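You operate a simulated robot arm through the tools that you are given. There is no shell and no other tool.

Carry out the task below with a simulated two-armed robot. There is one attempt and no reset: what you move stays moved.

TASK
Set 5 mm stitches and sew the swatch in the slide plate.
Fine: switch the power on, push the slide in, shut the clamp, press Sew, wait till the run ends, open the clamp; power stays on, slide stays in.

Only the result counts: the job must be done as asked and must still hold three seconds after the hand-in. Knocking over, shifting, dropping, spilling or breaking anything else fails it.

THE ROBOT
Two 6-joint arms with fingered hands on one trunk that stands fixed in place. Base frame: the origin is at the foot of the trunk, x ahead of it, y to its left, z up; the work surface is at about z = 800. Readings come in mm, rad, newtons and seconds.
The left shoulder is at [20, 157, 829], the right one opposite. With the tool pointing down near the work surface each hand reaches from about 340 to 840 mm from the base axis, measured 20 degrees to its own side. Payload 4.1 kg a hand.
Tool frame (each hand has its own): the origin (TCP) lies between the finger pads and is the grasp point; the fingertips stand 33 mm ahead of it; z points along the fingers, y is the line along which they close. The gripper opens to 112 mm; its body begins 39 mm behind the TCP. The gripper is a hand of 4 fingers: y runs from the thumb to the fingers, the wrist lies at [-16, -118, -200] in the tool frame, and closing takes about 1.5 s.
Orientation is that of the tool frame in the base frame, as a unit quaternion [x, y, z, w]. With the fingers straight down and the wrist toward the robot, the tool's x, y and z point along [0, 1, 0], [1, 0, 0] and [0, 0, -1] of the base frame.

THE INTERFACE
- The arms move only by the tool arm_command. It takes "left_commands", "right_commands" or both (then of equal length, played together; a hand with none holds still); each is text: rows parted by semicolons, each of 7 numbers parted by spaces: the turn, a rotation vector about the base's x, y, z in rad, then the shift along the base's x, y, z in cm, then the opening, from 0 (shut) to 1 (fully open). In form: wx wy wz dx dy dz grip; .... A call has 1 to 20 rows; each row is the pose to reach, as a shift and turn from the pose commanded when the call began. Rows are played at 5 a second. More than 50 mm and 0.15 rad between two rows, or a gripper value outside its range, and nothing of the call is played. A pose out of reach is approached as far as the arm can. The call stops where the force on the tool passes 40 N (or 10 N more than at its start, if that is more) or the arm is blocked; 0.2 s more then pass. Each finger travels about 72 mm/s and halts on what it meets, pressing with about 29 N; the grip force reading is that of the motor and also rises with nothing between the fingers. The clock runs only during rows and for 0.2 s after the last one: add rows that repeat a pose to give the fingers time. The reply holds the time, the measured pose of the TCP, the force on the tool along the base axes, the opening and the grip force, in the units named above and with some noise, with the torque about the TCP (base axes, N m) and any sound that the robot's microphone picked up.
- Cameras (640 x 400 px; columns grow to the right, rows downward): "scene" is now at [54.8, 1.8, 1453.1]; the picture's right is [0.01, -1.00, 0.00], its down [-0.66, -0.01, -0.75] and it looks along [0.75, 0.01, -0.66] (base axes); focal length 359 px, centre (320, 200). "left" rides on the left gripper at [-66, -89, -130] in its tool frame; the picture's right is [-0.79, -0.29, 0.54], its down [0.55, -0.71, 0.44] and it looks along [0.26, 0.64, 0.72] (tool axes); focal length 247 px, centre (320, 200). "right" rides on the right gripper at [66, -89, -130] in its tool frame; the picture's right is [-0.79, 0.29, -0.54], its down [-0.55, -0.71, 0.44] and it looks along [-0.26, 0.64, 0.72] (tool axes); focal length 247 px, centre (320, 200).
- get_image(camera): a new picture of that camera. No time passes.
- preshape(shape, hand): the hand has 4 fingers and takes this shape, open, in about a second: jaw (thumb against the fingers, like two jaws); tri (thumb and two fingers); tip (a fingertip pinch); poke (one finger out to press); point (the index stretched); flat (the hand flat); cup (the hand cupped); fist (a fist). The gripper value then closes the fingers along that shape, each until it touches; the sizes above hold for jaw. It gives what a move gives, with no picture.
- aim_head(pan, tilt): turns the head with the scene camera to pan (to the left, within 1.501 rad either way) and tilt (down, from -0.506 to 1.204), counted from straight ahead of the robot. It gives what a move gives.
- locate(camera, pixels): for up to 12 pixels [column, row] of the newest picture of that camera ("zoom" is the newest enlarged one), the place [x, y, z] in the base frame of the surface seen there, good to about 2 mm. No time passes.
- close_up(camera, box): a new picture of the part [left, top, right, bottom] of that camera's present view, enlarged. No time passes.
- hand_in(): hands the job in; it is judged then, once.

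Leave the grippers open and the arms clear of the work at the hand-in unless told otherwise.

The tools are called after "Request:" as name(argument=value, ...) on one line, values as JSON. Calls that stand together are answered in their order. arm_command: Moves the arms, as the interface text tells. Its arguments: {"type":"object","properties":{"left_commands":{"type":"string"},"right_commands":{"type":"string"}},"required":[]} The other tools are called the same way: preshape (shape, hand) gives the hand a shape; aim_head (pan, tilt) turns the head that bears the scene camera; get_image (camera) takes a picture; locate (camera, pixels) gives the place of the surface under pixels of a picture; close_up (camera, box) takes an enlarged picture of a part of a camera's view; hand_in () hands the job in.

At the start:

```text
time: 0.0
left_position: [473.1, 254.0, 1191.7]
left_orientation: [0.707, 0.707, 0.0, 0.0]
left_wrist_force: [0.4, 0.2, 0.6]
left_wrist_torque: [0.01, 0.02, 0.02]
left_grip_width: 111.8
left_gripper_force: 0.1
left_shape: jaw
right_position: [517.6, -225.5, 1114.8]
right_orientation: [0.707, 0.707, 0.0, -0.001]
right_wrist_force: [0.3, 0.4, -0.1]
right_wrist_torque: [0.01, 0.01, 0.0]
right_grip_width: 111.6
right_gripper_force: 0.0
right_shape: jaw
head pan, tilt (commanded): [0.014, 0.721]
```

scene: 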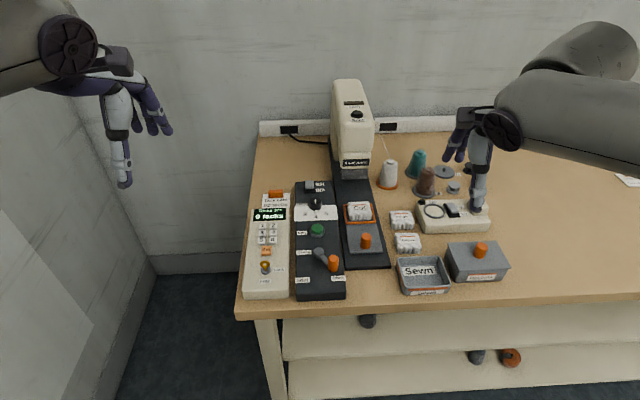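
right: 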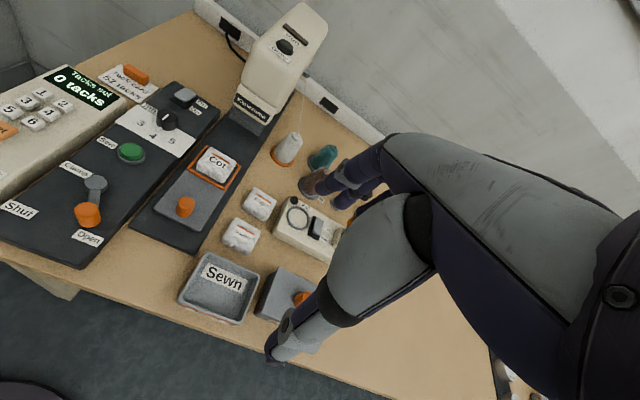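
left: 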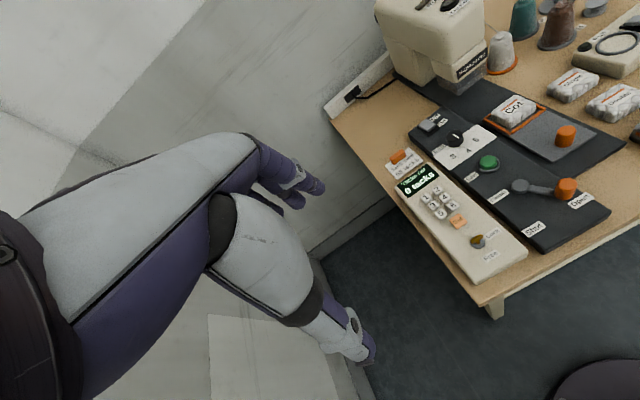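

I see a sewing machine with a control panel to the left of it, a slide with an orange knob, and a keypad box on the far left. I'll take close-ups of the control panel and the machine before moving anything.

Request:
close_up(camera="scene", box=[235, 170, 395, 305])

Request:
close_up(camera="scene", box=[285, 170, 355, 240])

Request:
close_up(camera="scene", box=[320, 75, 400, 175])

Request:
close_up(camera="scene", box=[380, 190, 520, 300])

```text
2.96 times, centred on (315, 238) of scene
```

zoom: 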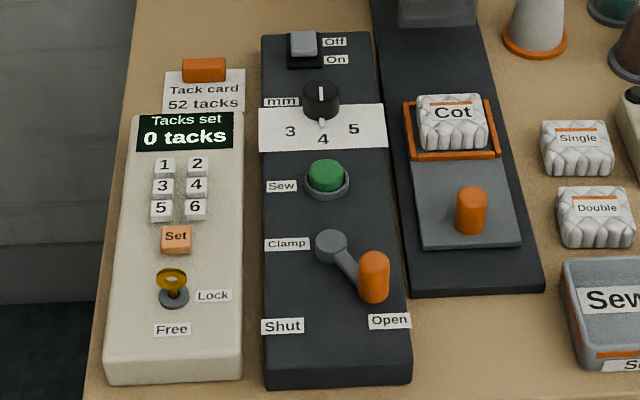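

```text
5.71 times, centred on (320, 205) of scene
```

zoom: 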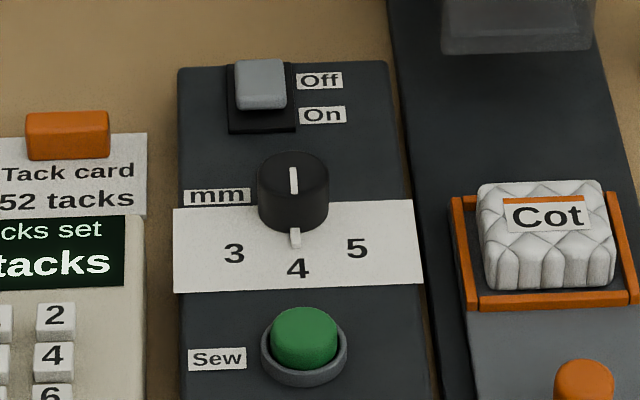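

```text
4.00 times, centred on (360, 125) of scene
```

zoom: 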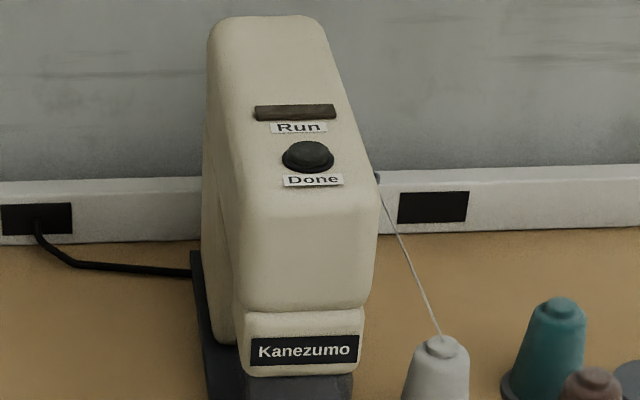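

```text
3.64 times, centred on (450, 245) of scene
```

zoom: 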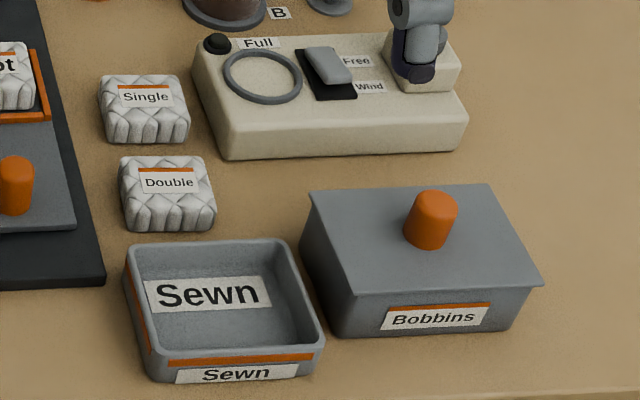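

The power switch is at Off, the stitch dial looks to be at 4, the clamp lever is at Open, and the slide with the "Cot" swatch is pulled out. Next I'll enlarge the dial and locate the key points on the earlier panel view.

Request:
close_up(camera="scene", box=[298, 174, 338, 224])

Request:
locate(camera="scene", pixels=[[311, 184], [315, 201], [316, 212], [301, 216], [316, 219], [328, 214], [316, 229], [318, 252], [333, 258], [333, 264], [365, 238], [365, 244]])

Request:
close_up(camera="scene", box=[325, 140, 400, 275])

Request:
close_up(camera="scene", box=[295, 235, 350, 300])

```text
8.00 times, centred on (318, 199) of scene
```

zoom: 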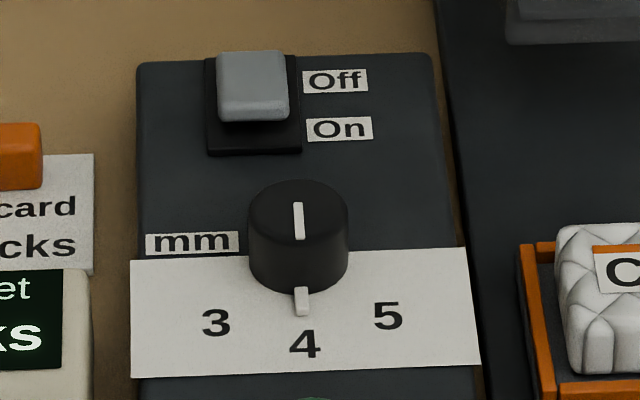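

```text
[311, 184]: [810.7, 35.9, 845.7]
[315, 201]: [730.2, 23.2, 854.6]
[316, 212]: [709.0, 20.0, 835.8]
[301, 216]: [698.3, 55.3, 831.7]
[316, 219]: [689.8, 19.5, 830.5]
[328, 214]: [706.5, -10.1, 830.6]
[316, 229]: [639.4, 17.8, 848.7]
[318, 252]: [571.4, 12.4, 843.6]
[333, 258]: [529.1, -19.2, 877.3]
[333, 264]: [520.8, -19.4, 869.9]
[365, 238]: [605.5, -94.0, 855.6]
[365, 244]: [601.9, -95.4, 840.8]
```

```text
2.96 times, centred on (362, 208) of scene
```

zoom: 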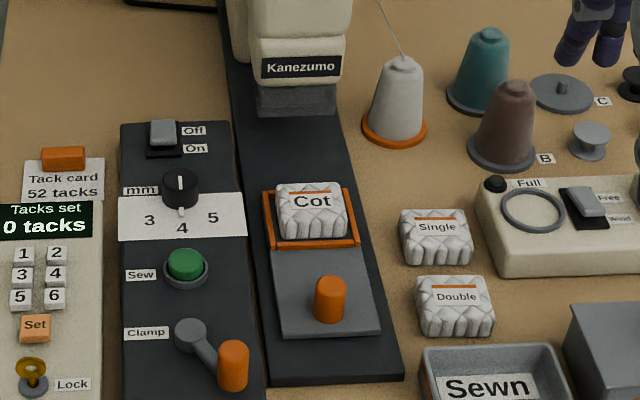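

```text
6.15 times, centred on (322, 268) of scene
```

zoom: 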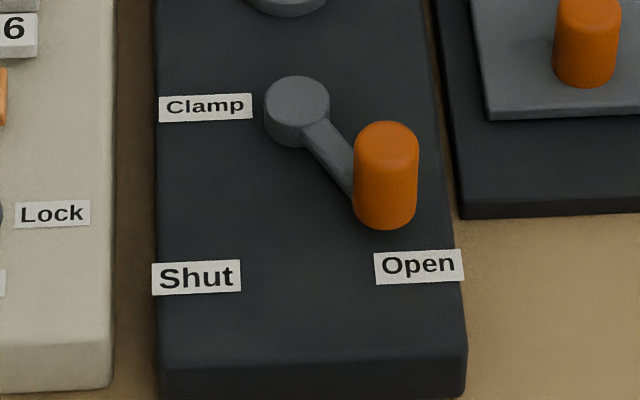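

The dial centre is near (729, 23) with its top at z≈855, the clamp knob is near (525, -19), and the slide knob is near (603, -95). I'll look at the same parts through the left and right wrist cameras.

Request:
close_up(camera="left", box=[400, 90, 530, 180])

Request:
close_up(camera="left", box=[460, 130, 620, 260])

Request:
close_up(camera="right", box=[60, 70, 280, 260])

Request:
close_up(camera="right", box=[110, 75, 220, 165])

```text
4.44 times, centred on (465, 135) of left
```

zoom: 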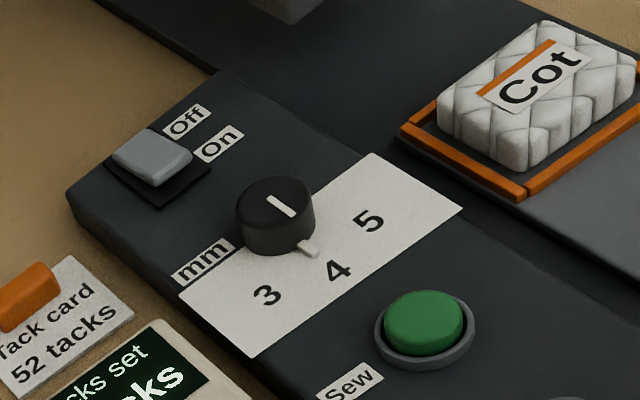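

```text
3.08 times, centred on (540, 195) of left
```

zoom: 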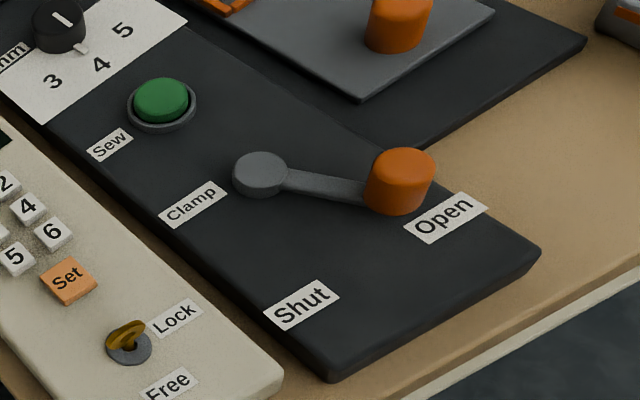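

```text
2.11 times, centred on (170, 165) of right
```

zoom: 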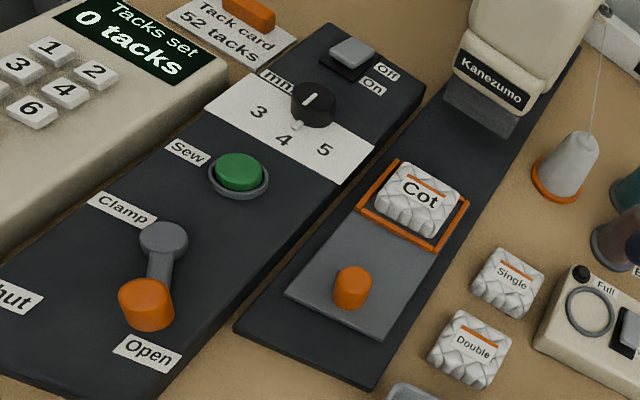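

```text
4.44 times, centred on (165, 120) of right
```

zoom: 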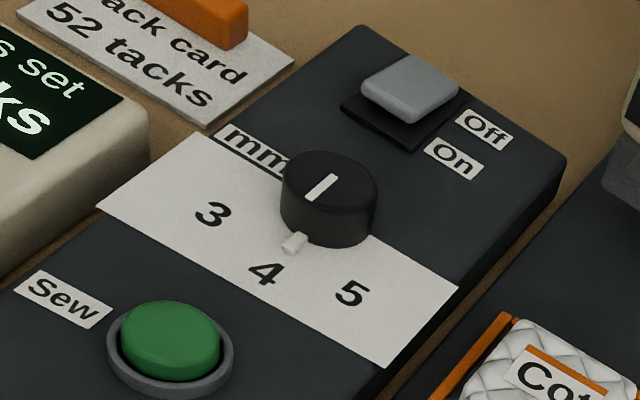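

The switch looks like a rocker or slide with its grey cap on the Off side. In the newest zoom (right camera) I'll locate the dial's pin at (294,242), the digits, the line ends and the switch cap.

Request:
locate(camera="zoom", pixels=[[294, 242], [265, 272], [352, 294], [212, 213], [330, 187], [309, 199], [335, 176], [380, 80], [412, 115], [447, 90], [410, 142], [345, 105]])

Request:
locate(camera="right", pixels=[[153, 120], [145, 123], [159, 131], [87, 215], [98, 184], [16, 210], [87, 236], [186, 206], [186, 200], [132, 153], [215, 158], [260, 112]])

```text
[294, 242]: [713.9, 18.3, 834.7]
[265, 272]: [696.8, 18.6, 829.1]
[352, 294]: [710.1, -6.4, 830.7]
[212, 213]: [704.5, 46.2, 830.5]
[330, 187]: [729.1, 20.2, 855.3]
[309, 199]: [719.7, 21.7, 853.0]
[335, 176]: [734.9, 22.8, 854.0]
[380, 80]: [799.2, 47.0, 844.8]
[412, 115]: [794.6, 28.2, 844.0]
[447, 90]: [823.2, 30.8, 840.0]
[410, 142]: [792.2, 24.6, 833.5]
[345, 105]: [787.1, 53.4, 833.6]
```

```text
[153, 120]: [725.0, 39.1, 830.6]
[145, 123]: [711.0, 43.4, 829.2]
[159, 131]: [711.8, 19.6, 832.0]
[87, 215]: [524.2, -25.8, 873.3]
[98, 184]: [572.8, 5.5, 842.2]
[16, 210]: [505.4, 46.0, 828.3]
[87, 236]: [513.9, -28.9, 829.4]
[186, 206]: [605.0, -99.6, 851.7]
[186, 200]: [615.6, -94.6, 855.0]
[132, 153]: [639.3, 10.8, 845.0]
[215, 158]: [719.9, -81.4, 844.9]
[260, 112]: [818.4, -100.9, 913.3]
```

The dial centre is about (731, 21), and the digits 3 and 5 sit about 48° to either side of 4. Before bringing the left hand in I'll locate the machine head's edges, the slide channel and the console so I know what to keep clear of.

Request:
locate(camera="scene", pixels=[[343, 155], [370, 155], [345, 172], [368, 172], [335, 90], [362, 85], [340, 120], [352, 203], [352, 250], [381, 247], [350, 226], [388, 265]])

Request:
get_image(camera="left")

```text
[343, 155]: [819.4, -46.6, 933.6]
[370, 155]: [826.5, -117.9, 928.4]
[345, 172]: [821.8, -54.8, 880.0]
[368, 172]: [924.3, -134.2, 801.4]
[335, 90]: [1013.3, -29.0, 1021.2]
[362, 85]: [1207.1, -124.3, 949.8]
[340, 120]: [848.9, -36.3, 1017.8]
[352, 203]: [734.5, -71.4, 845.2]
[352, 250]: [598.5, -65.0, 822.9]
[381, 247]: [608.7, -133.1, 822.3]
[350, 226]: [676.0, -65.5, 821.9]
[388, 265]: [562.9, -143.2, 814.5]
```

```text
taken
```

left: 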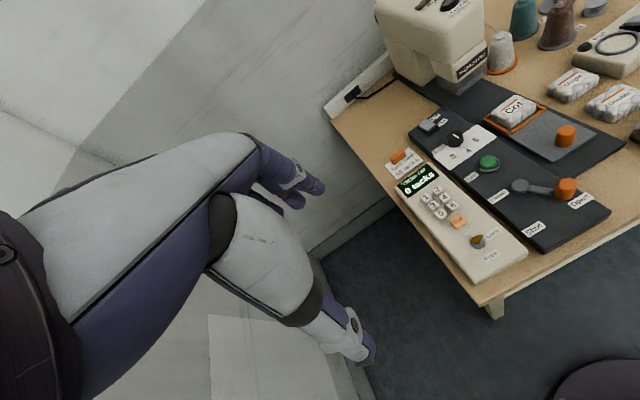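

The machine head's front is at x≈820 with y from -37 to -120, so the space over the dial is free. I'll bring the left hand to a hover above the dial at (731, 21, 960), turned -0.6 rad and half open.

Request:
arm_command(left_commands="0 0 -0.06 2.58 -2.33 -2.32 0.9; 0 0 -0.12 5.16 -4.66 -4.64 0.8; 0 0 -0.18 7.74 -6.99 -6.96 0.7; 0 0 -0.24 10.32 -9.32 -9.28 0.6; 0 0 -0.30 12.9 -11.65 -11.6 0.6; 0 0 -0.36 15.48 -13.98 -13.92 0.6; 0 0 -0.42 18.06 -16.31 -16.24 0.6; 0 0 -0.48 20.64 -18.64 -18.56 0.6; 0 0 -0.54 23.22 -20.97 -20.88 0.6; 0 0 -0.6 25.8 -23.3 -23.2 0.6; 0 0 -0.6 25.8 -23.3 -23.2 0.6")

Request:
get_image(camera="scene")

Request:
get_image(camera="left")

Request:
get_image(camera="right")

```text
time: 2.4
left_position: [729.6, 20.3, 960.6]
left_orientation: [0.885, 0.466, 0.0, 0.0]
left_wrist_force: [0.5, 0.1, 0.4]
left_wrist_torque: [0.0, -0.03, 0.0]
left_grip_width: 67.5
left_gripper_force: 0.0
left_shape: jaw
right_position: [517.8, -225.2, 1114.7]
right_orientation: [0.707, 0.707, 0.0, -0.001]
right_wrist_force: [0.2, -0.1, -0.4]
right_wrist_torque: [-0.01, -0.02, -0.02]
right_grip_width: 111.4
right_gripper_force: 0.1
right_shape: jaw
head pan, tilt (commanded): [0.014, 0.721]
```

```text
taken
```

scene: 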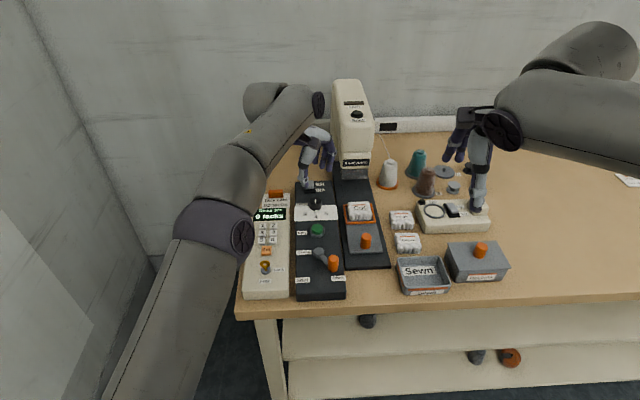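

```text
taken
```

left: 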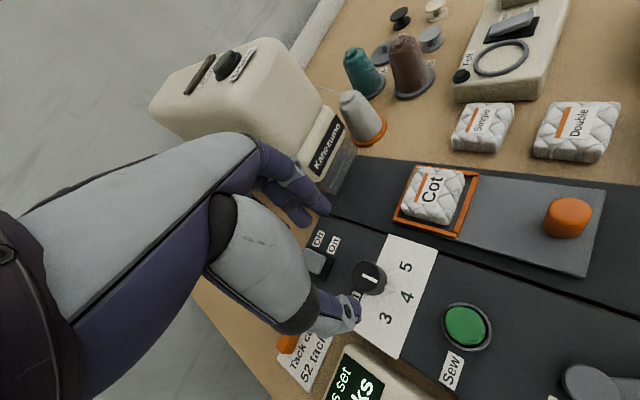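

```text
taken
```

right: 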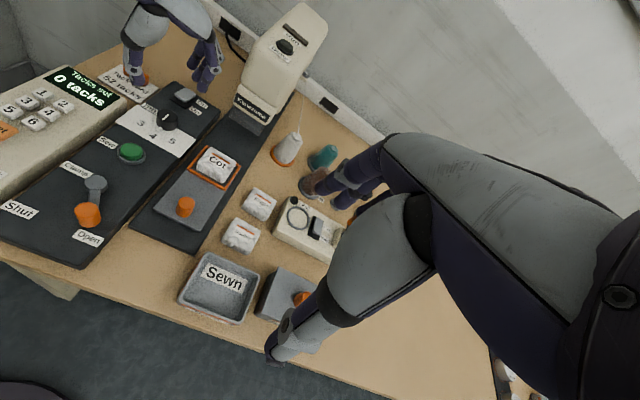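

The left hand hovers above the dial without contact. The dial is at (369,278) in the left view, so I'll enlarge that area to fix its centre and the pointer direction more exactly.

Request:
close_up(camera="left", box=[320, 225, 448, 345])

Request:
close_up(camera="left", box=[200, 130, 400, 350])

Request:
close_up(camera="scene", box=[270, 110, 370, 230])

```text
3.33 times, centred on (384, 285) of left
```

zoom: 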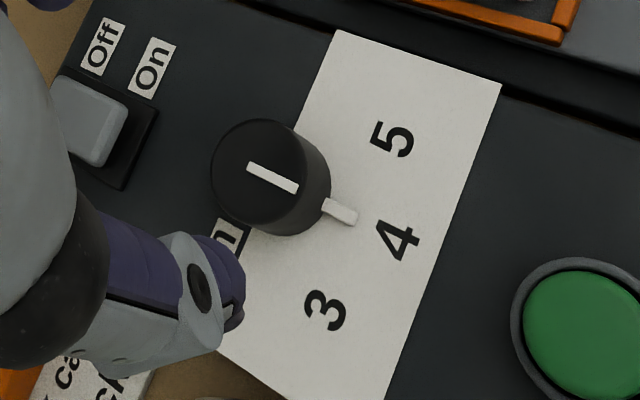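

```text
1.82 times, centred on (300, 240) of left
```

zoom: 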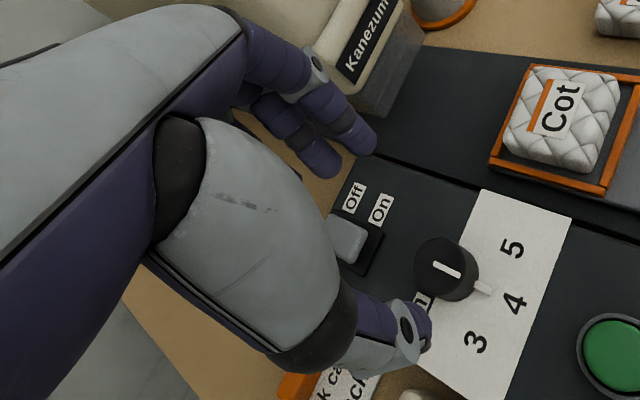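

```text
3.33 times, centred on (320, 170) of scene
```

zoom: 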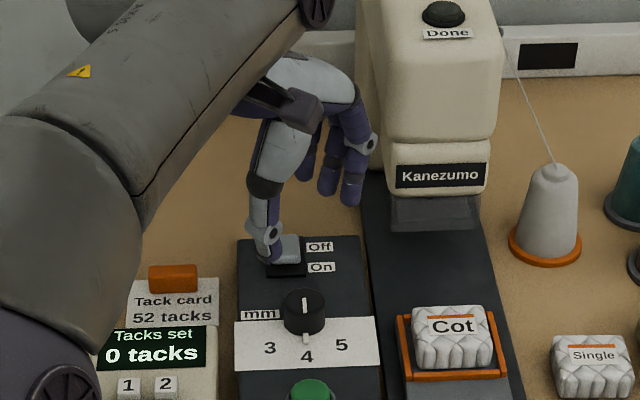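

The thumb is at front-left and the fingers are behind. In the left image I'll locate the dial top (365,277), the line ends, the pin (391,289), the digits 5, 4 and 3, the switch cap and the Sew button.

Request:
locate(camera="left", pixels=[[365.4, 276.6], [362.4, 274.8], [377.1, 281.7], [390.6, 288.6], [405.9, 267], [407.4, 297], [385.5, 318.6], [315, 261], [322, 255], [463.5, 324], [353, 277], [375, 270]])

```text
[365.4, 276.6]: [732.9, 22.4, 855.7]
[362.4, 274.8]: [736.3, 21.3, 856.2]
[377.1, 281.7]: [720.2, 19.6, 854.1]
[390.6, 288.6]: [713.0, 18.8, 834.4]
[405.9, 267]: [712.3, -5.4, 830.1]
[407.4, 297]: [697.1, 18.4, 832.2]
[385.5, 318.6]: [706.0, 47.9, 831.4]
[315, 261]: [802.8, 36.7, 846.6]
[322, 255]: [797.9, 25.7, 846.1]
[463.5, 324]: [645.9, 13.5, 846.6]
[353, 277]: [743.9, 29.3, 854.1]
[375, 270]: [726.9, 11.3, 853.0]
```

The dial centre is about (731, 21), and 5 lies 50° counterclockwise from 4. Next I'll locate the fingertips at (323,207) and (302,220) and the thumb tip at (352,310) in the left image, to check they clear the switch cap on the way down.

Request:
locate(camera="left", pixels=[[323, 207], [302, 222], [312, 195], [296, 210], [352, 308], [358, 318], [345, 325], [330, 205], [308, 226], [285, 215], [340, 300], [310, 310]])

Request:
close_up(camera="left", box=[240, 140, 370, 240])

Request:
close_up(camera="right", box=[110, 10, 240, 160])

```text
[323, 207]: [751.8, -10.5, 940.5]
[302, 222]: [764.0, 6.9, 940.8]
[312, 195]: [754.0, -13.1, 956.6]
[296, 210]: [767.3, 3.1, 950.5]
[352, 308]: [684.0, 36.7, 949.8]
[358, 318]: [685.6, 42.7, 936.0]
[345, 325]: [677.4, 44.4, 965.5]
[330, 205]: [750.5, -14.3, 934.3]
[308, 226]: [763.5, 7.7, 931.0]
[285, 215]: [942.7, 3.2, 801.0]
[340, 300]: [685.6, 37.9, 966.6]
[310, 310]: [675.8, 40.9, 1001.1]
```

```text
4.00 times, centred on (305, 190) of left
```

zoom: 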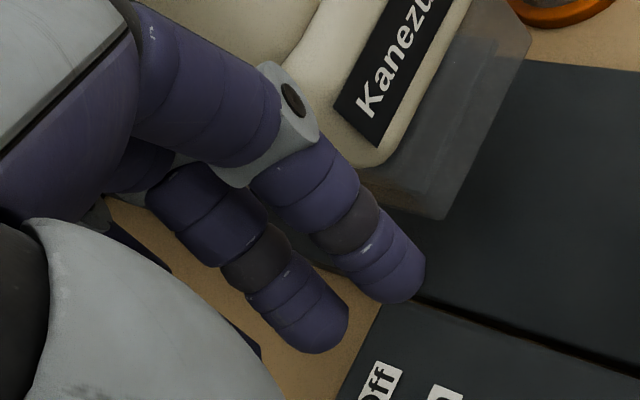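

```text
2.67 times, centred on (175, 85) of right
```

zoom: 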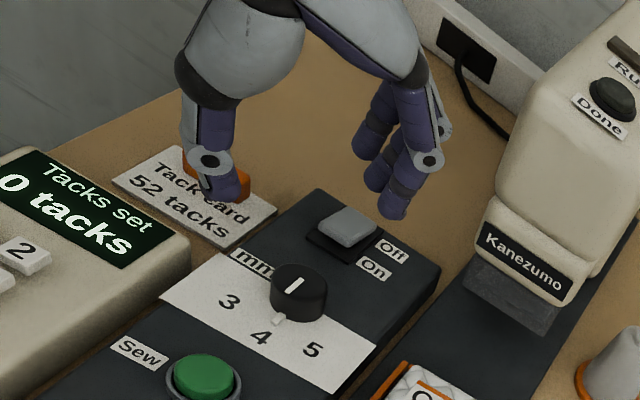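

In the jaw shape a third finger would come very near the switch cap when lowered, with cap top at z≈846. I'll give the left hand the "tri" shape at this clear height and look at it.

Request:
preshape(hand="left", shape="tri")

Request:
close_up(camera="left", box=[200, 130, 400, 350])

Request:
close_up(camera="right", box=[110, 10, 240, 160])

Request:
close_up(camera="scene", box=[270, 110, 370, 230])

```text
time: 3.3
left_position: [729.7, 21.1, 960.1]
left_orientation: [0.885, 0.466, 0.0, 0.0]
left_wrist_force: [0.6, -0.3, -0.4]
left_wrist_torque: [-0.05, -0.01, 0.02]
left_grip_width: 111.9
left_gripper_force: 0.1
left_shape: tri
right_position: [516.3, -225.8, 1114.9]
right_orientation: [0.707, 0.707, 0.0, 0.001]
right_wrist_force: [-0.2, 0.1, 0.1]
right_wrist_torque: [0.0, -0.03, 0.02]
right_grip_width: 111.5
right_gripper_force: 0.1
right_shape: jaw
head pan, tilt (commanded): [0.014, 0.721]
```

```text
1.82 times, centred on (300, 240) of left
```

zoom: 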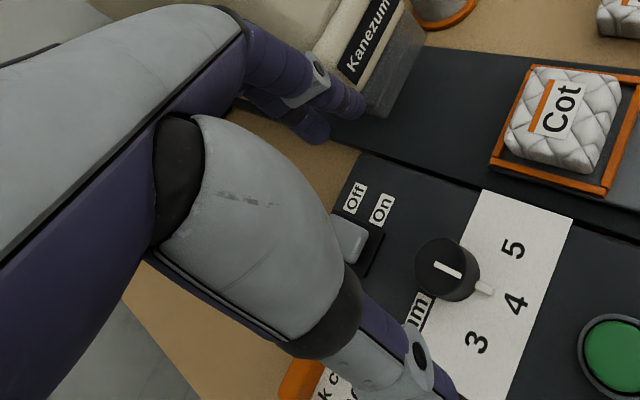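

```text
2.67 times, centred on (175, 85) of right
```

zoom: 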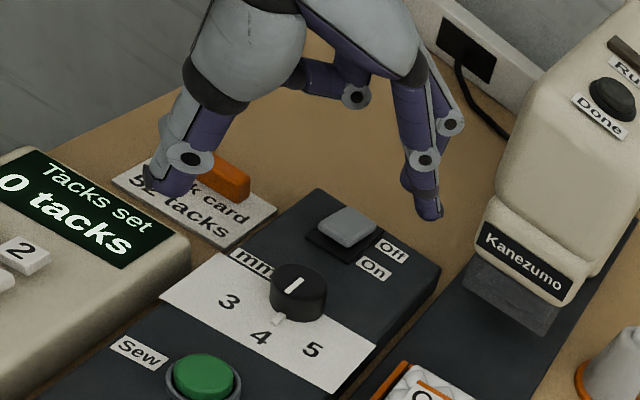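

```text
3.33 times, centred on (320, 170) of scene
```

zoom: 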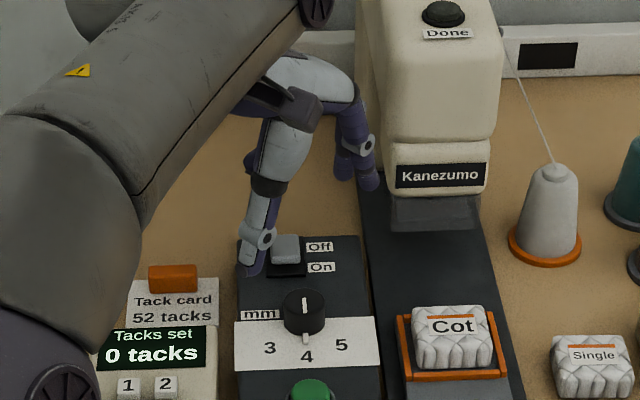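

In "tri" two fingers oppose the thumb and the third is curled away. Still at hover height, I'll turn the hand further to about -1.25 rad and close to 0.5, then locate the pads.

Request:
arm_command(left_commands="0 0 -0.13 0 0 0 0.9; 0 0 -0.26 0 0 0 0.8; 0 0 -0.39 0 0 0 0.7; 0 0 -0.52 0 0 0 0.6; 0 0 -0.65 0 0 0 0.5; 0 0 -0.65 0 0 0 0.5; 0 0 -0.65 0 0 0 0.5; 0 0 -0.65 0 0 0 0.5")

Request:
get_image(camera="left")

Request:
close_up(camera="right", box=[90, 10, 240, 160])

Request:
close_up(camera="scene", box=[250, 110, 370, 230])

```text
time: 5.1
left_position: [676.6, 38.1, 946.2]
left_orientation: [0.987, 0.16, 0.0, 0.0]
left_wrist_force: [0.3, -0.6, 0.6]
left_wrist_torque: [0.04, 0.0, -0.05]
left_grip_width: 56.3
left_gripper_force: 0.0
left_shape: tri
left hand out of reach, approached as far as the arm can: row 1, 2, 3, 4, 5, 6, 7, 8
right_position: [518.1, -224.8, 1115.8]
right_orientation: [0.707, 0.707, 0.0, 0.0]
right_wrist_force: [0.1, 0.1, -0.2]
right_wrist_torque: [0.03, -0.01, 0.0]
right_grip_width: 111.9
right_gripper_force: 0.1
right_shape: jaw
head pan, tilt (commanded): [0.014, 0.721]
```

```text
taken
```

left: 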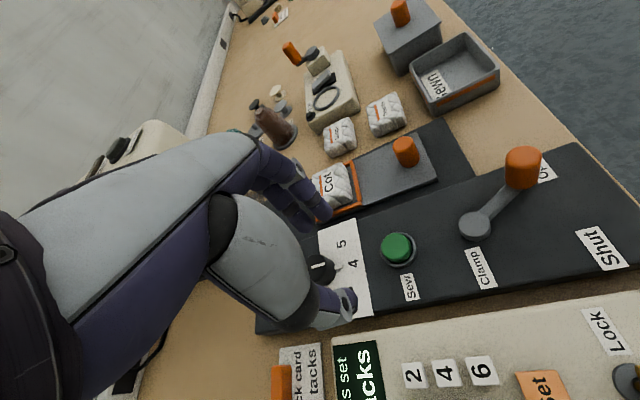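

```text
2.67 times, centred on (165, 85) of right
```

zoom: 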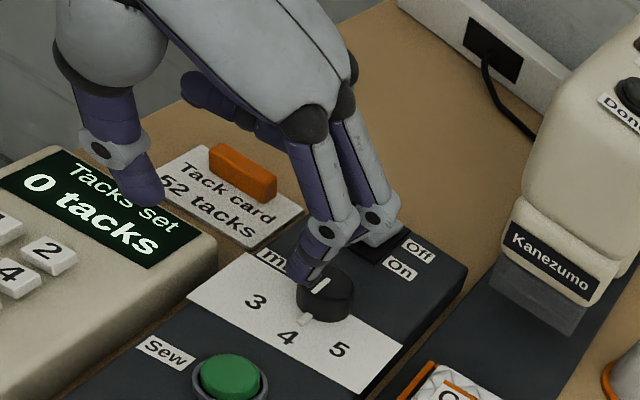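

```text
3.33 times, centred on (310, 170) of scene
```

zoom: 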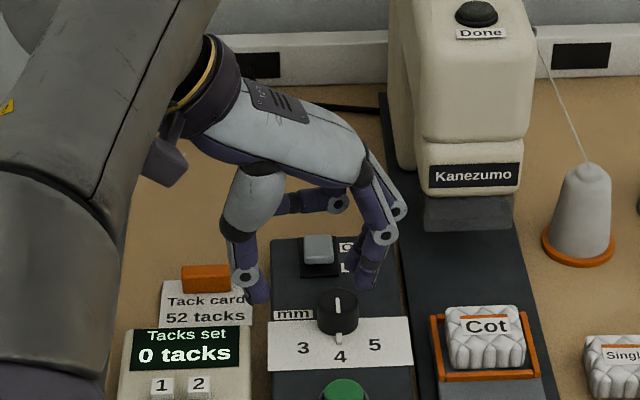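

The left hand could not reach that heading at that height: it stopped at (677, 38, 946), so the reach limit is about 697 mm from the shoulder to the wrist. I'll go back to about -0.85 rad and down to z≈920, which should be reachable, and see how the position is counted.

Request:
arm_command(left_commands="0 0 0.08 0 0 -0.5 0.5; 0 0 0.16 0 0 -1.0 0.5; 0 0 0.24 0 0 -2 0.5; 0 0 0.32 0 0 -3 0.5; 0 0 0.40 0 0 -4 0.5; 0 0 0.40 0 0 -4 0.5")

Request:
get_image(camera="left")

Request:
close_up(camera="right", box=[90, 10, 240, 160])

Request:
close_up(camera="scene", box=[250, 110, 370, 230])

```text
time: 6.5
left_position: [676.4, 39.2, 907.2]
left_orientation: [0.936, 0.353, 0.0, 0.001]
left_wrist_force: [1.2, 0.0, -0.4]
left_wrist_torque: [-0.02, -0.01, -0.01]
left_grip_width: 56.2
left_gripper_force: 0.1
left_shape: tri
right_position: [517.5, -226.4, 1115.2]
right_orientation: [0.707, 0.707, 0.0, 0.0]
right_wrist_force: [0.0, 0.0, 0.8]
right_wrist_torque: [0.01, -0.04, 0.0]
right_grip_width: 112.0
right_gripper_force: 0.0
right_shape: jaw
head pan, tilt (commanded): [0.014, 0.721]
```

```text
taken
```

left: 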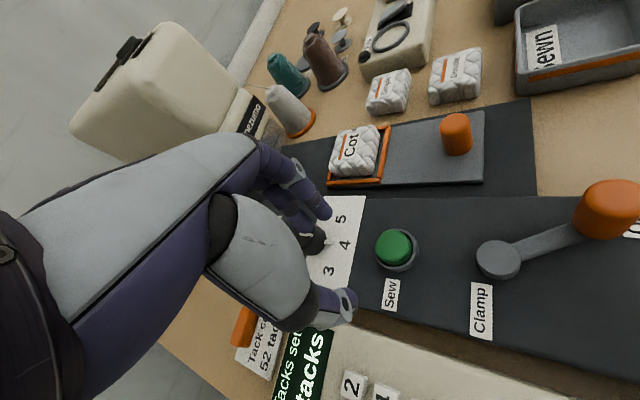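

```text
2.67 times, centred on (165, 85) of right
```

zoom: 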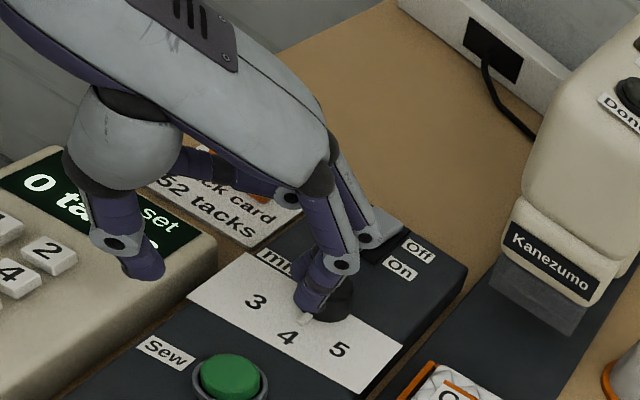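

```text
3.33 times, centred on (310, 170) of scene
```

zoom: 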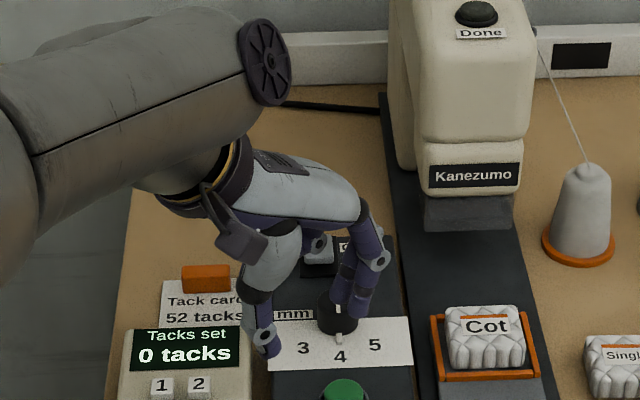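

The commanded pose is taken from where the arm stopped, so I'm at about (677, 38, 906) with heading -0.85. I'll locate the thumb at (352,300) and fingertips at (322,210) in the left image, to find the tri grasp centre relative to the TCP.

Request:
close_up(camera="left", box=[260, 160, 380, 330])

Request:
locate(camera="left", pixels=[[320, 212], [326, 208], [316, 203], [299, 218], [303, 228], [310, 222], [350, 300], [344, 290], [353, 310], [346, 318], [340, 305], [318, 218]])

```text
2.35 times, centred on (320, 245) of left
```

zoom: 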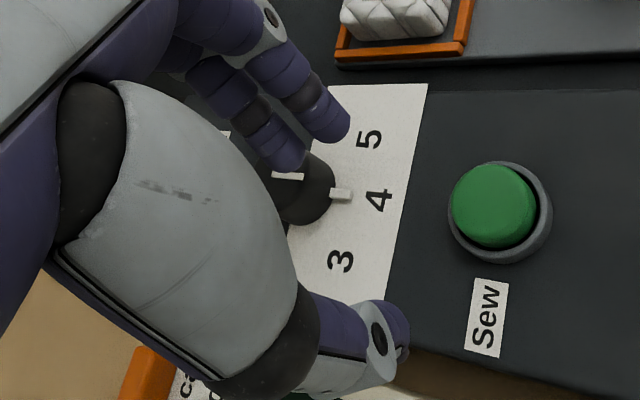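

```text
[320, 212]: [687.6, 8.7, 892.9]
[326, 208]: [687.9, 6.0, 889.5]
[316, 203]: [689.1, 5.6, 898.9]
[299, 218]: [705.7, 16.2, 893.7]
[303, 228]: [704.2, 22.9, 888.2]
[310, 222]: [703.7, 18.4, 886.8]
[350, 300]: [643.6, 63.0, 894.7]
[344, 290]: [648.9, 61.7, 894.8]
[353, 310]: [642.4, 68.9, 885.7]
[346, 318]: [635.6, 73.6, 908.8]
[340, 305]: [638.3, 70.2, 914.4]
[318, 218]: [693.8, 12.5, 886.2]
```

The tri pads straddle the TCP evenly (fingers at +30, thumb at about -30), so the TCP is the grasp centre. I'll move over the dial to (731, 22) at z≈912, which keeps the fingertips above the dial's top.

Request:
arm_command(left_commands="0 0 0 0 0 0.5 0.5; 0 0 0 1.8 -0.57 0.5 0.5; 0 0 0 3.6 -1.13 0.5 0.5; 0 0 0 5.45 -1.7 0.5 0.5; 0 0 0 5.45 -1.7 0.5 0.5; 0 0 0 5.45 -1.7 0.5 0.5")

Request:
get_image(camera="left")

Request:
close_up(camera="left", box=[260, 180, 420, 330])

Request:
close_up(camera="right", box=[90, 30, 220, 160])

Request:
close_up(camera="scene", box=[270, 140, 360, 230])

```text
time: 7.9
left_position: [726.3, 24.0, 910.1]
left_orientation: [0.936, 0.352, 0.001, 0.0]
left_wrist_force: [-0.2, 0.4, -0.6]
left_wrist_torque: [0.02, 0.03, 0.01]
left_grip_width: 56.3
left_gripper_force: 0.1
left_shape: tri
left hand out of reach, approached as far as the arm can: row 4, 5, 6
right_position: [516.9, -224.1, 1114.8]
right_orientation: [0.707, 0.708, 0.0, 0.0]
right_wrist_force: [0.4, 0.7, -0.6]
right_wrist_torque: [0.05, 0.0, -0.02]
right_grip_width: 112.0
right_gripper_force: 0.0
right_shape: jaw
head pan, tilt (commanded): [0.014, 0.721]
```

```text
taken
```

left: 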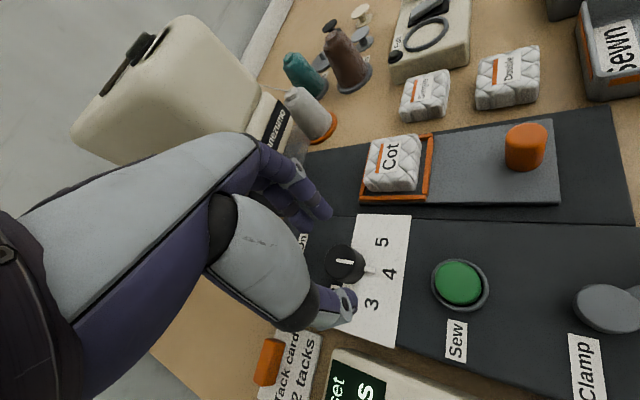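

```text
2.67 times, centred on (340, 255) of left
```

zoom: 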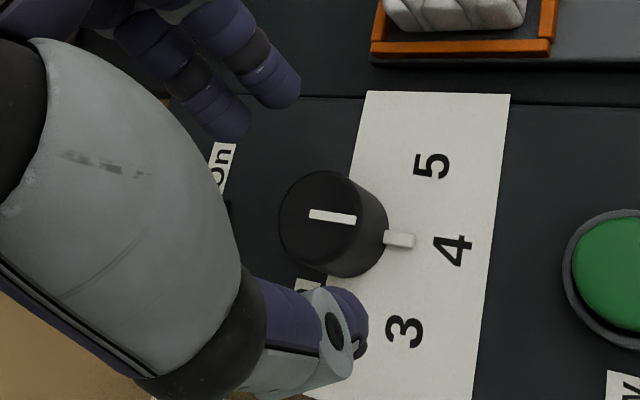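

```text
3.08 times, centred on (155, 95) of right
```

zoom: 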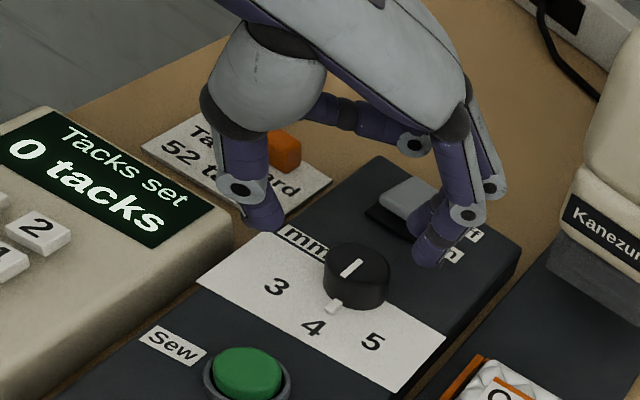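

```text
4.44 times, centred on (315, 185) of scene
```

zoom: 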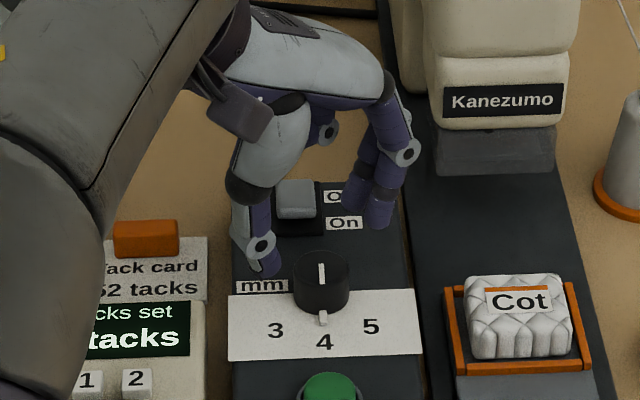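

The reach stopped at (726, 24, 910). The pads are well open around the dial, so I'll turn back slightly to -0.75, centre on the dial and lower to z≈885, then check.

Request:
arm_command(left_commands="0 0 0.05 0 0 -0.4 0.5; 0 0 0.1 0.2 -0.1 -0.8 0.5; 0 0 0.1 0.47 -0.2 -1.2 0.5; 0 0 0.1 0.47 -0.2 -1.8 0.5; 0 0 0.1 0.47 -0.2 -2.5 0.5; 0 0 0.1 0.47 -0.2 -2.5 0.5; 0 0 0.1 0.47 -0.2 -2.5 0.5")

Request:
close_up(camera="left", box=[260, 180, 420, 330])

Request:
close_up(camera="right", box=[90, 30, 220, 160])

Request:
close_up(camera="scene", box=[270, 140, 360, 230])

```text
time: 9.5
left_position: [729.6, 21.6, 886.2]
left_orientation: [0.917, 0.399, 0.0, 0.0]
left_wrist_force: [1.1, 0.1, -0.6]
left_wrist_torque: [-0.04, 0.0, 0.0]
left_grip_width: 56.3
left_gripper_force: 0.1
left_shape: tri
right_position: [518.2, -225.4, 1115.6]
right_orientation: [0.706, 0.708, 0.001, 0.0]
right_wrist_force: [0.3, 0.2, 0.3]
right_wrist_torque: [0.0, -0.01, 0.02]
right_grip_width: 111.7
right_gripper_force: 0.0
right_shape: jaw
head pan, tilt (commanded): [0.014, 0.721]
```

```text
2.67 times, centred on (340, 255) of left
```

zoom: 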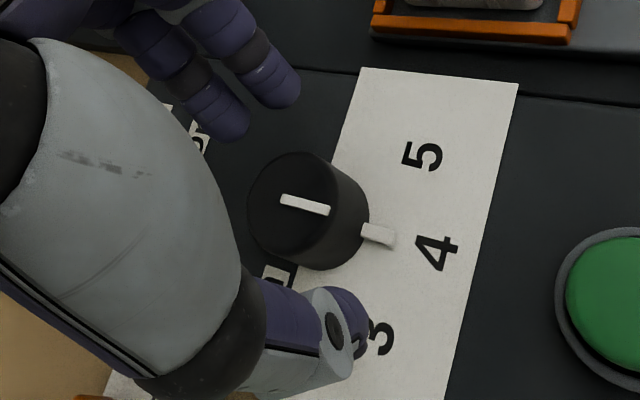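

```text
3.08 times, centred on (155, 95) of right
```

zoom: 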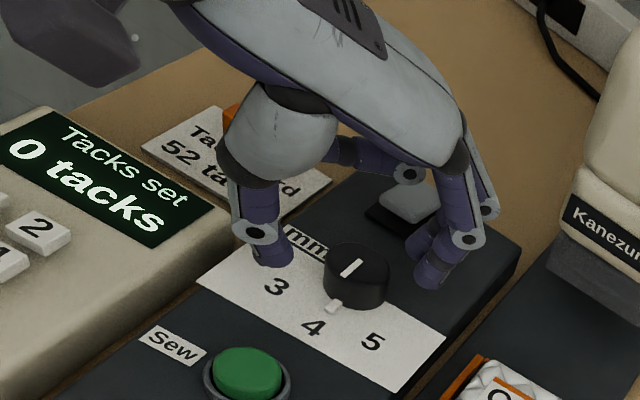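

```text
4.44 times, centred on (315, 185) of scene
```

zoom: 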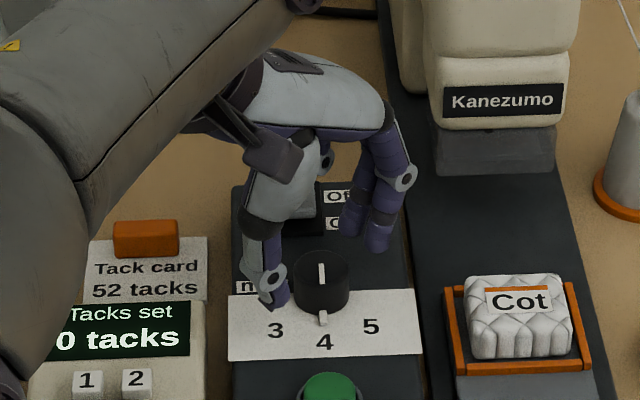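

The thumb is left of the dial and the fingers right of it, with no contact. Before lowering further I'll check the height of the curled third finger, near (184,86) in the right view, against the switch cap.

Request:
locate(camera="right", pixels=[[183.6, 86], [183, 88], [180, 86], [188, 92], [184, 95], [189, 122], [141, 115], [190, 116]])

```text
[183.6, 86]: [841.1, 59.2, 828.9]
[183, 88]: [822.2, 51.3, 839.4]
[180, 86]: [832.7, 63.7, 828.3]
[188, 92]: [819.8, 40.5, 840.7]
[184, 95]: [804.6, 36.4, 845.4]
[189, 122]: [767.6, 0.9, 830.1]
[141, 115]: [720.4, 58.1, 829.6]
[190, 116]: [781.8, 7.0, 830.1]
```

Those readings came from an older right-camera picture. I'll take a new one now so the locating matches the present pose.

Request:
get_image(camera="right")

Request:
locate(camera="right", pixels=[[183.6, 86], [182, 87], [180, 83], [177, 82], [184, 95], [189, 122], [138, 115], [190, 116]])

```text
taken
```

right: 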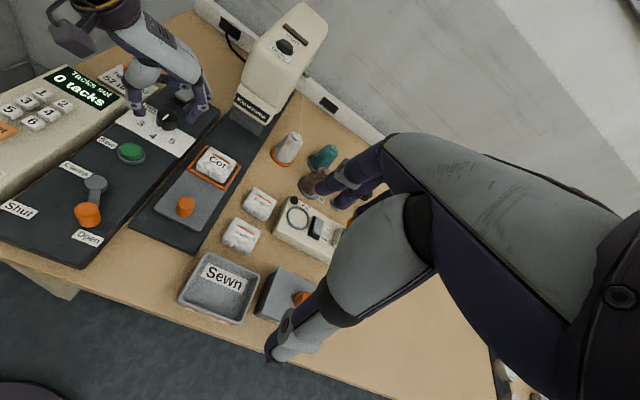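

```text
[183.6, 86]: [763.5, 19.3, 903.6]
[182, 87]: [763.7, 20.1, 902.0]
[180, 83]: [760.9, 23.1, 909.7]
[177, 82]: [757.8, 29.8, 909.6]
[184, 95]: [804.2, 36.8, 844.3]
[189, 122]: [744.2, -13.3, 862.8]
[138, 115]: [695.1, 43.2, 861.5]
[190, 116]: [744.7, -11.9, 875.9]
```

The curled finger sits at z≈900 and will stay well above the switch cap. I'll lower 14 mm to z≈872 and close on the dial.

Request:
arm_command(left_commands="0 0 0 0.05 0 -0.5 0.5; 0 0 0 0.1 0 -1.0 0.5; 0 0 0 0.1 0 -1.4 0.5; 0 0 0 0.1 0 -1.4 0.45; 0 0 0 0.1 0 -1.4 0.4; 0 0 0 0.1 0 -1.4 0.3; 0 0 0 0.1 0 -1.4 0.2; 0 0 0 0.1 0 -1.4 0.1; 0 0 0 0.1 0 -1.4 0; 0 0 0 0.1 0 -1.4 0; 0 0 0 0.1 0 -1.4 0")

Request:
close_up(camera="left", box=[260, 180, 420, 330])

Request:
close_up(camera="right", box=[90, 30, 220, 160])

Request:
close_up(camera="scene", box=[270, 140, 360, 230])

```text
time: 11.9
left_position: [730.6, 22.2, 872.0]
left_orientation: [0.917, 0.398, -0.001, 0.0]
left_wrist_force: [0.9, -2.4, -0.6]
left_wrist_torque: [-0.09, -0.04, 0.01]
left_grip_width: 23.0
left_gripper_force: 29.1
left_shape: tri
right_position: [517.2, -227.2, 1115.5]
right_orientation: [0.707, 0.707, 0.0, 0.0]
right_wrist_force: [0.9, 0.2, -0.5]
right_wrist_torque: [0.01, 0.0, 0.01]
right_grip_width: 111.9
right_gripper_force: 0.0
right_shape: jaw
head pan, tilt (commanded): [0.014, 0.721]
```

```text
2.67 times, centred on (340, 255) of left
```

zoom: 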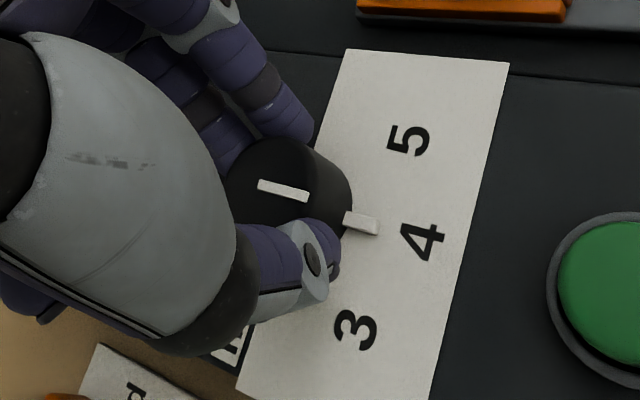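

```text
3.08 times, centred on (155, 95) of right
```

zoom: 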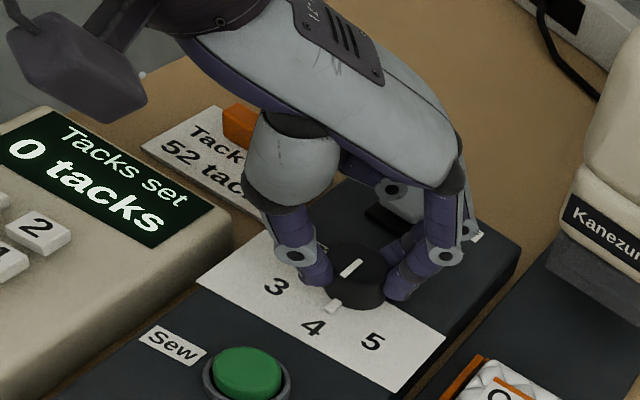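

```text
4.44 times, centred on (315, 185) of scene
```

zoom: 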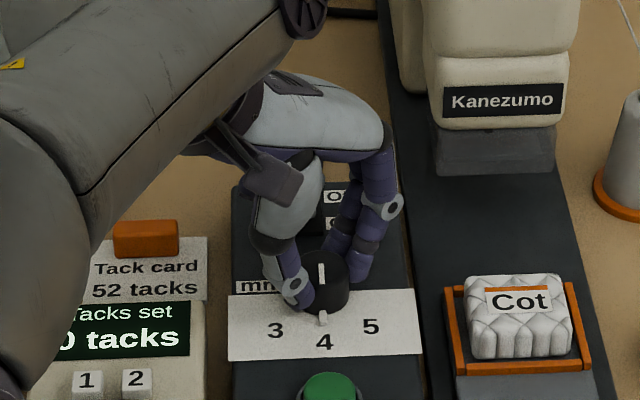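

The dial is gripped (width 23 mm, 29 N) and the side force is small. I'll turn it about +0.87 rad counterclockwise toward 5.

Request:
arm_command(left_commands="0 0 0.1 0 0 0 0; 0 0 0.2 0 0 0 0; 0 0 0.3 0 0 0 0; 0 0 0.4 0 0 0 0; 0 0 0.5 0 0 0 0; 0 0 0.6 0 0 0 0; 0 0 0.7 0 0 0 0; 0 0 0.8 0 0 0 0; 0 0 0.87 0 0 0 0; 0 0 0.87 0 0 0 0; 0 0 0.87 0 0 0 0")

Request:
close_up(camera="left", box=[260, 180, 420, 330])

Request:
close_up(camera="right", box=[90, 30, 220, 160])

Request:
close_up(camera="scene", box=[270, 140, 360, 230])

```text
time: 14.3
left_position: [732.9, 20.1, 871.7]
left_orientation: [0.665, 0.747, 0.0, 0.001]
left_wrist_force: [3.0, -20.4, -0.8]
left_wrist_torque: [-0.55, -0.19, -0.43]
left_grip_width: 22.8
left_gripper_force: 29.5
left_shape: tri
right_position: [516.3, -225.8, 1115.5]
right_orientation: [0.707, 0.707, -0.001, 0.0]
right_wrist_force: [-0.6, -0.2, -0.1]
right_wrist_torque: [0.03, 0.01, 0.01]
right_grip_width: 111.6
right_gripper_force: 0.1
right_shape: jaw
head pan, tilt (commanded): [0.014, 0.721]
```

```text
2.67 times, centred on (340, 255) of left
```

zoom: 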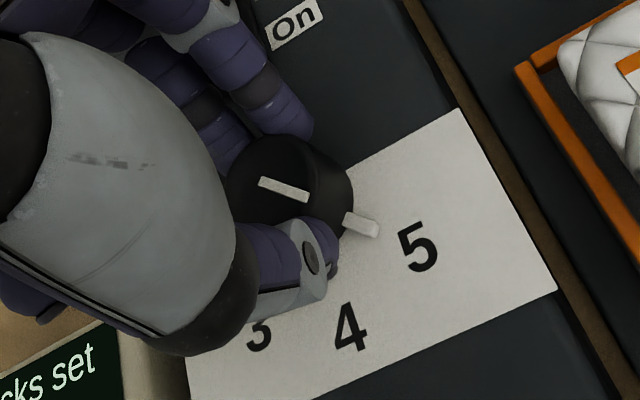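

```text
3.08 times, centred on (155, 95) of right
```

zoom: 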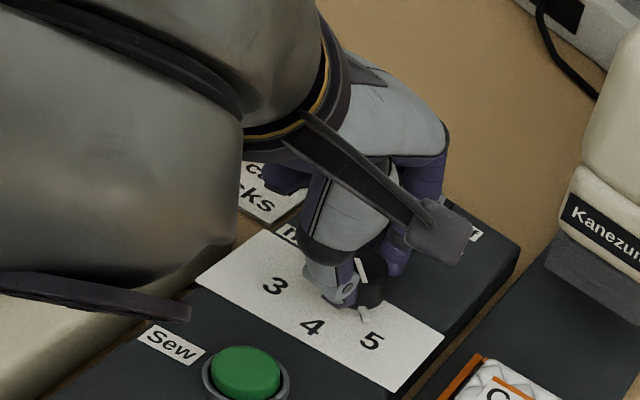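

```text
4.44 times, centred on (315, 185) of scene
```

zoom: 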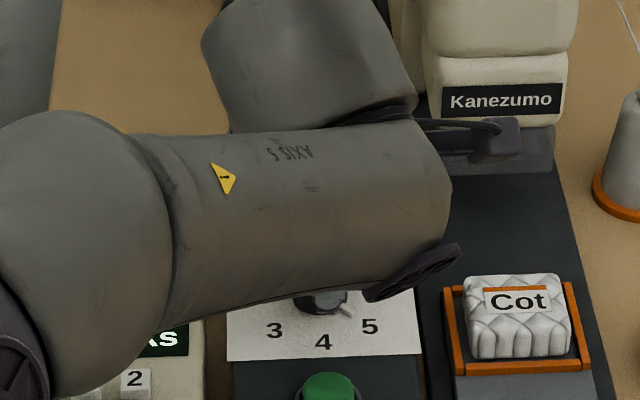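

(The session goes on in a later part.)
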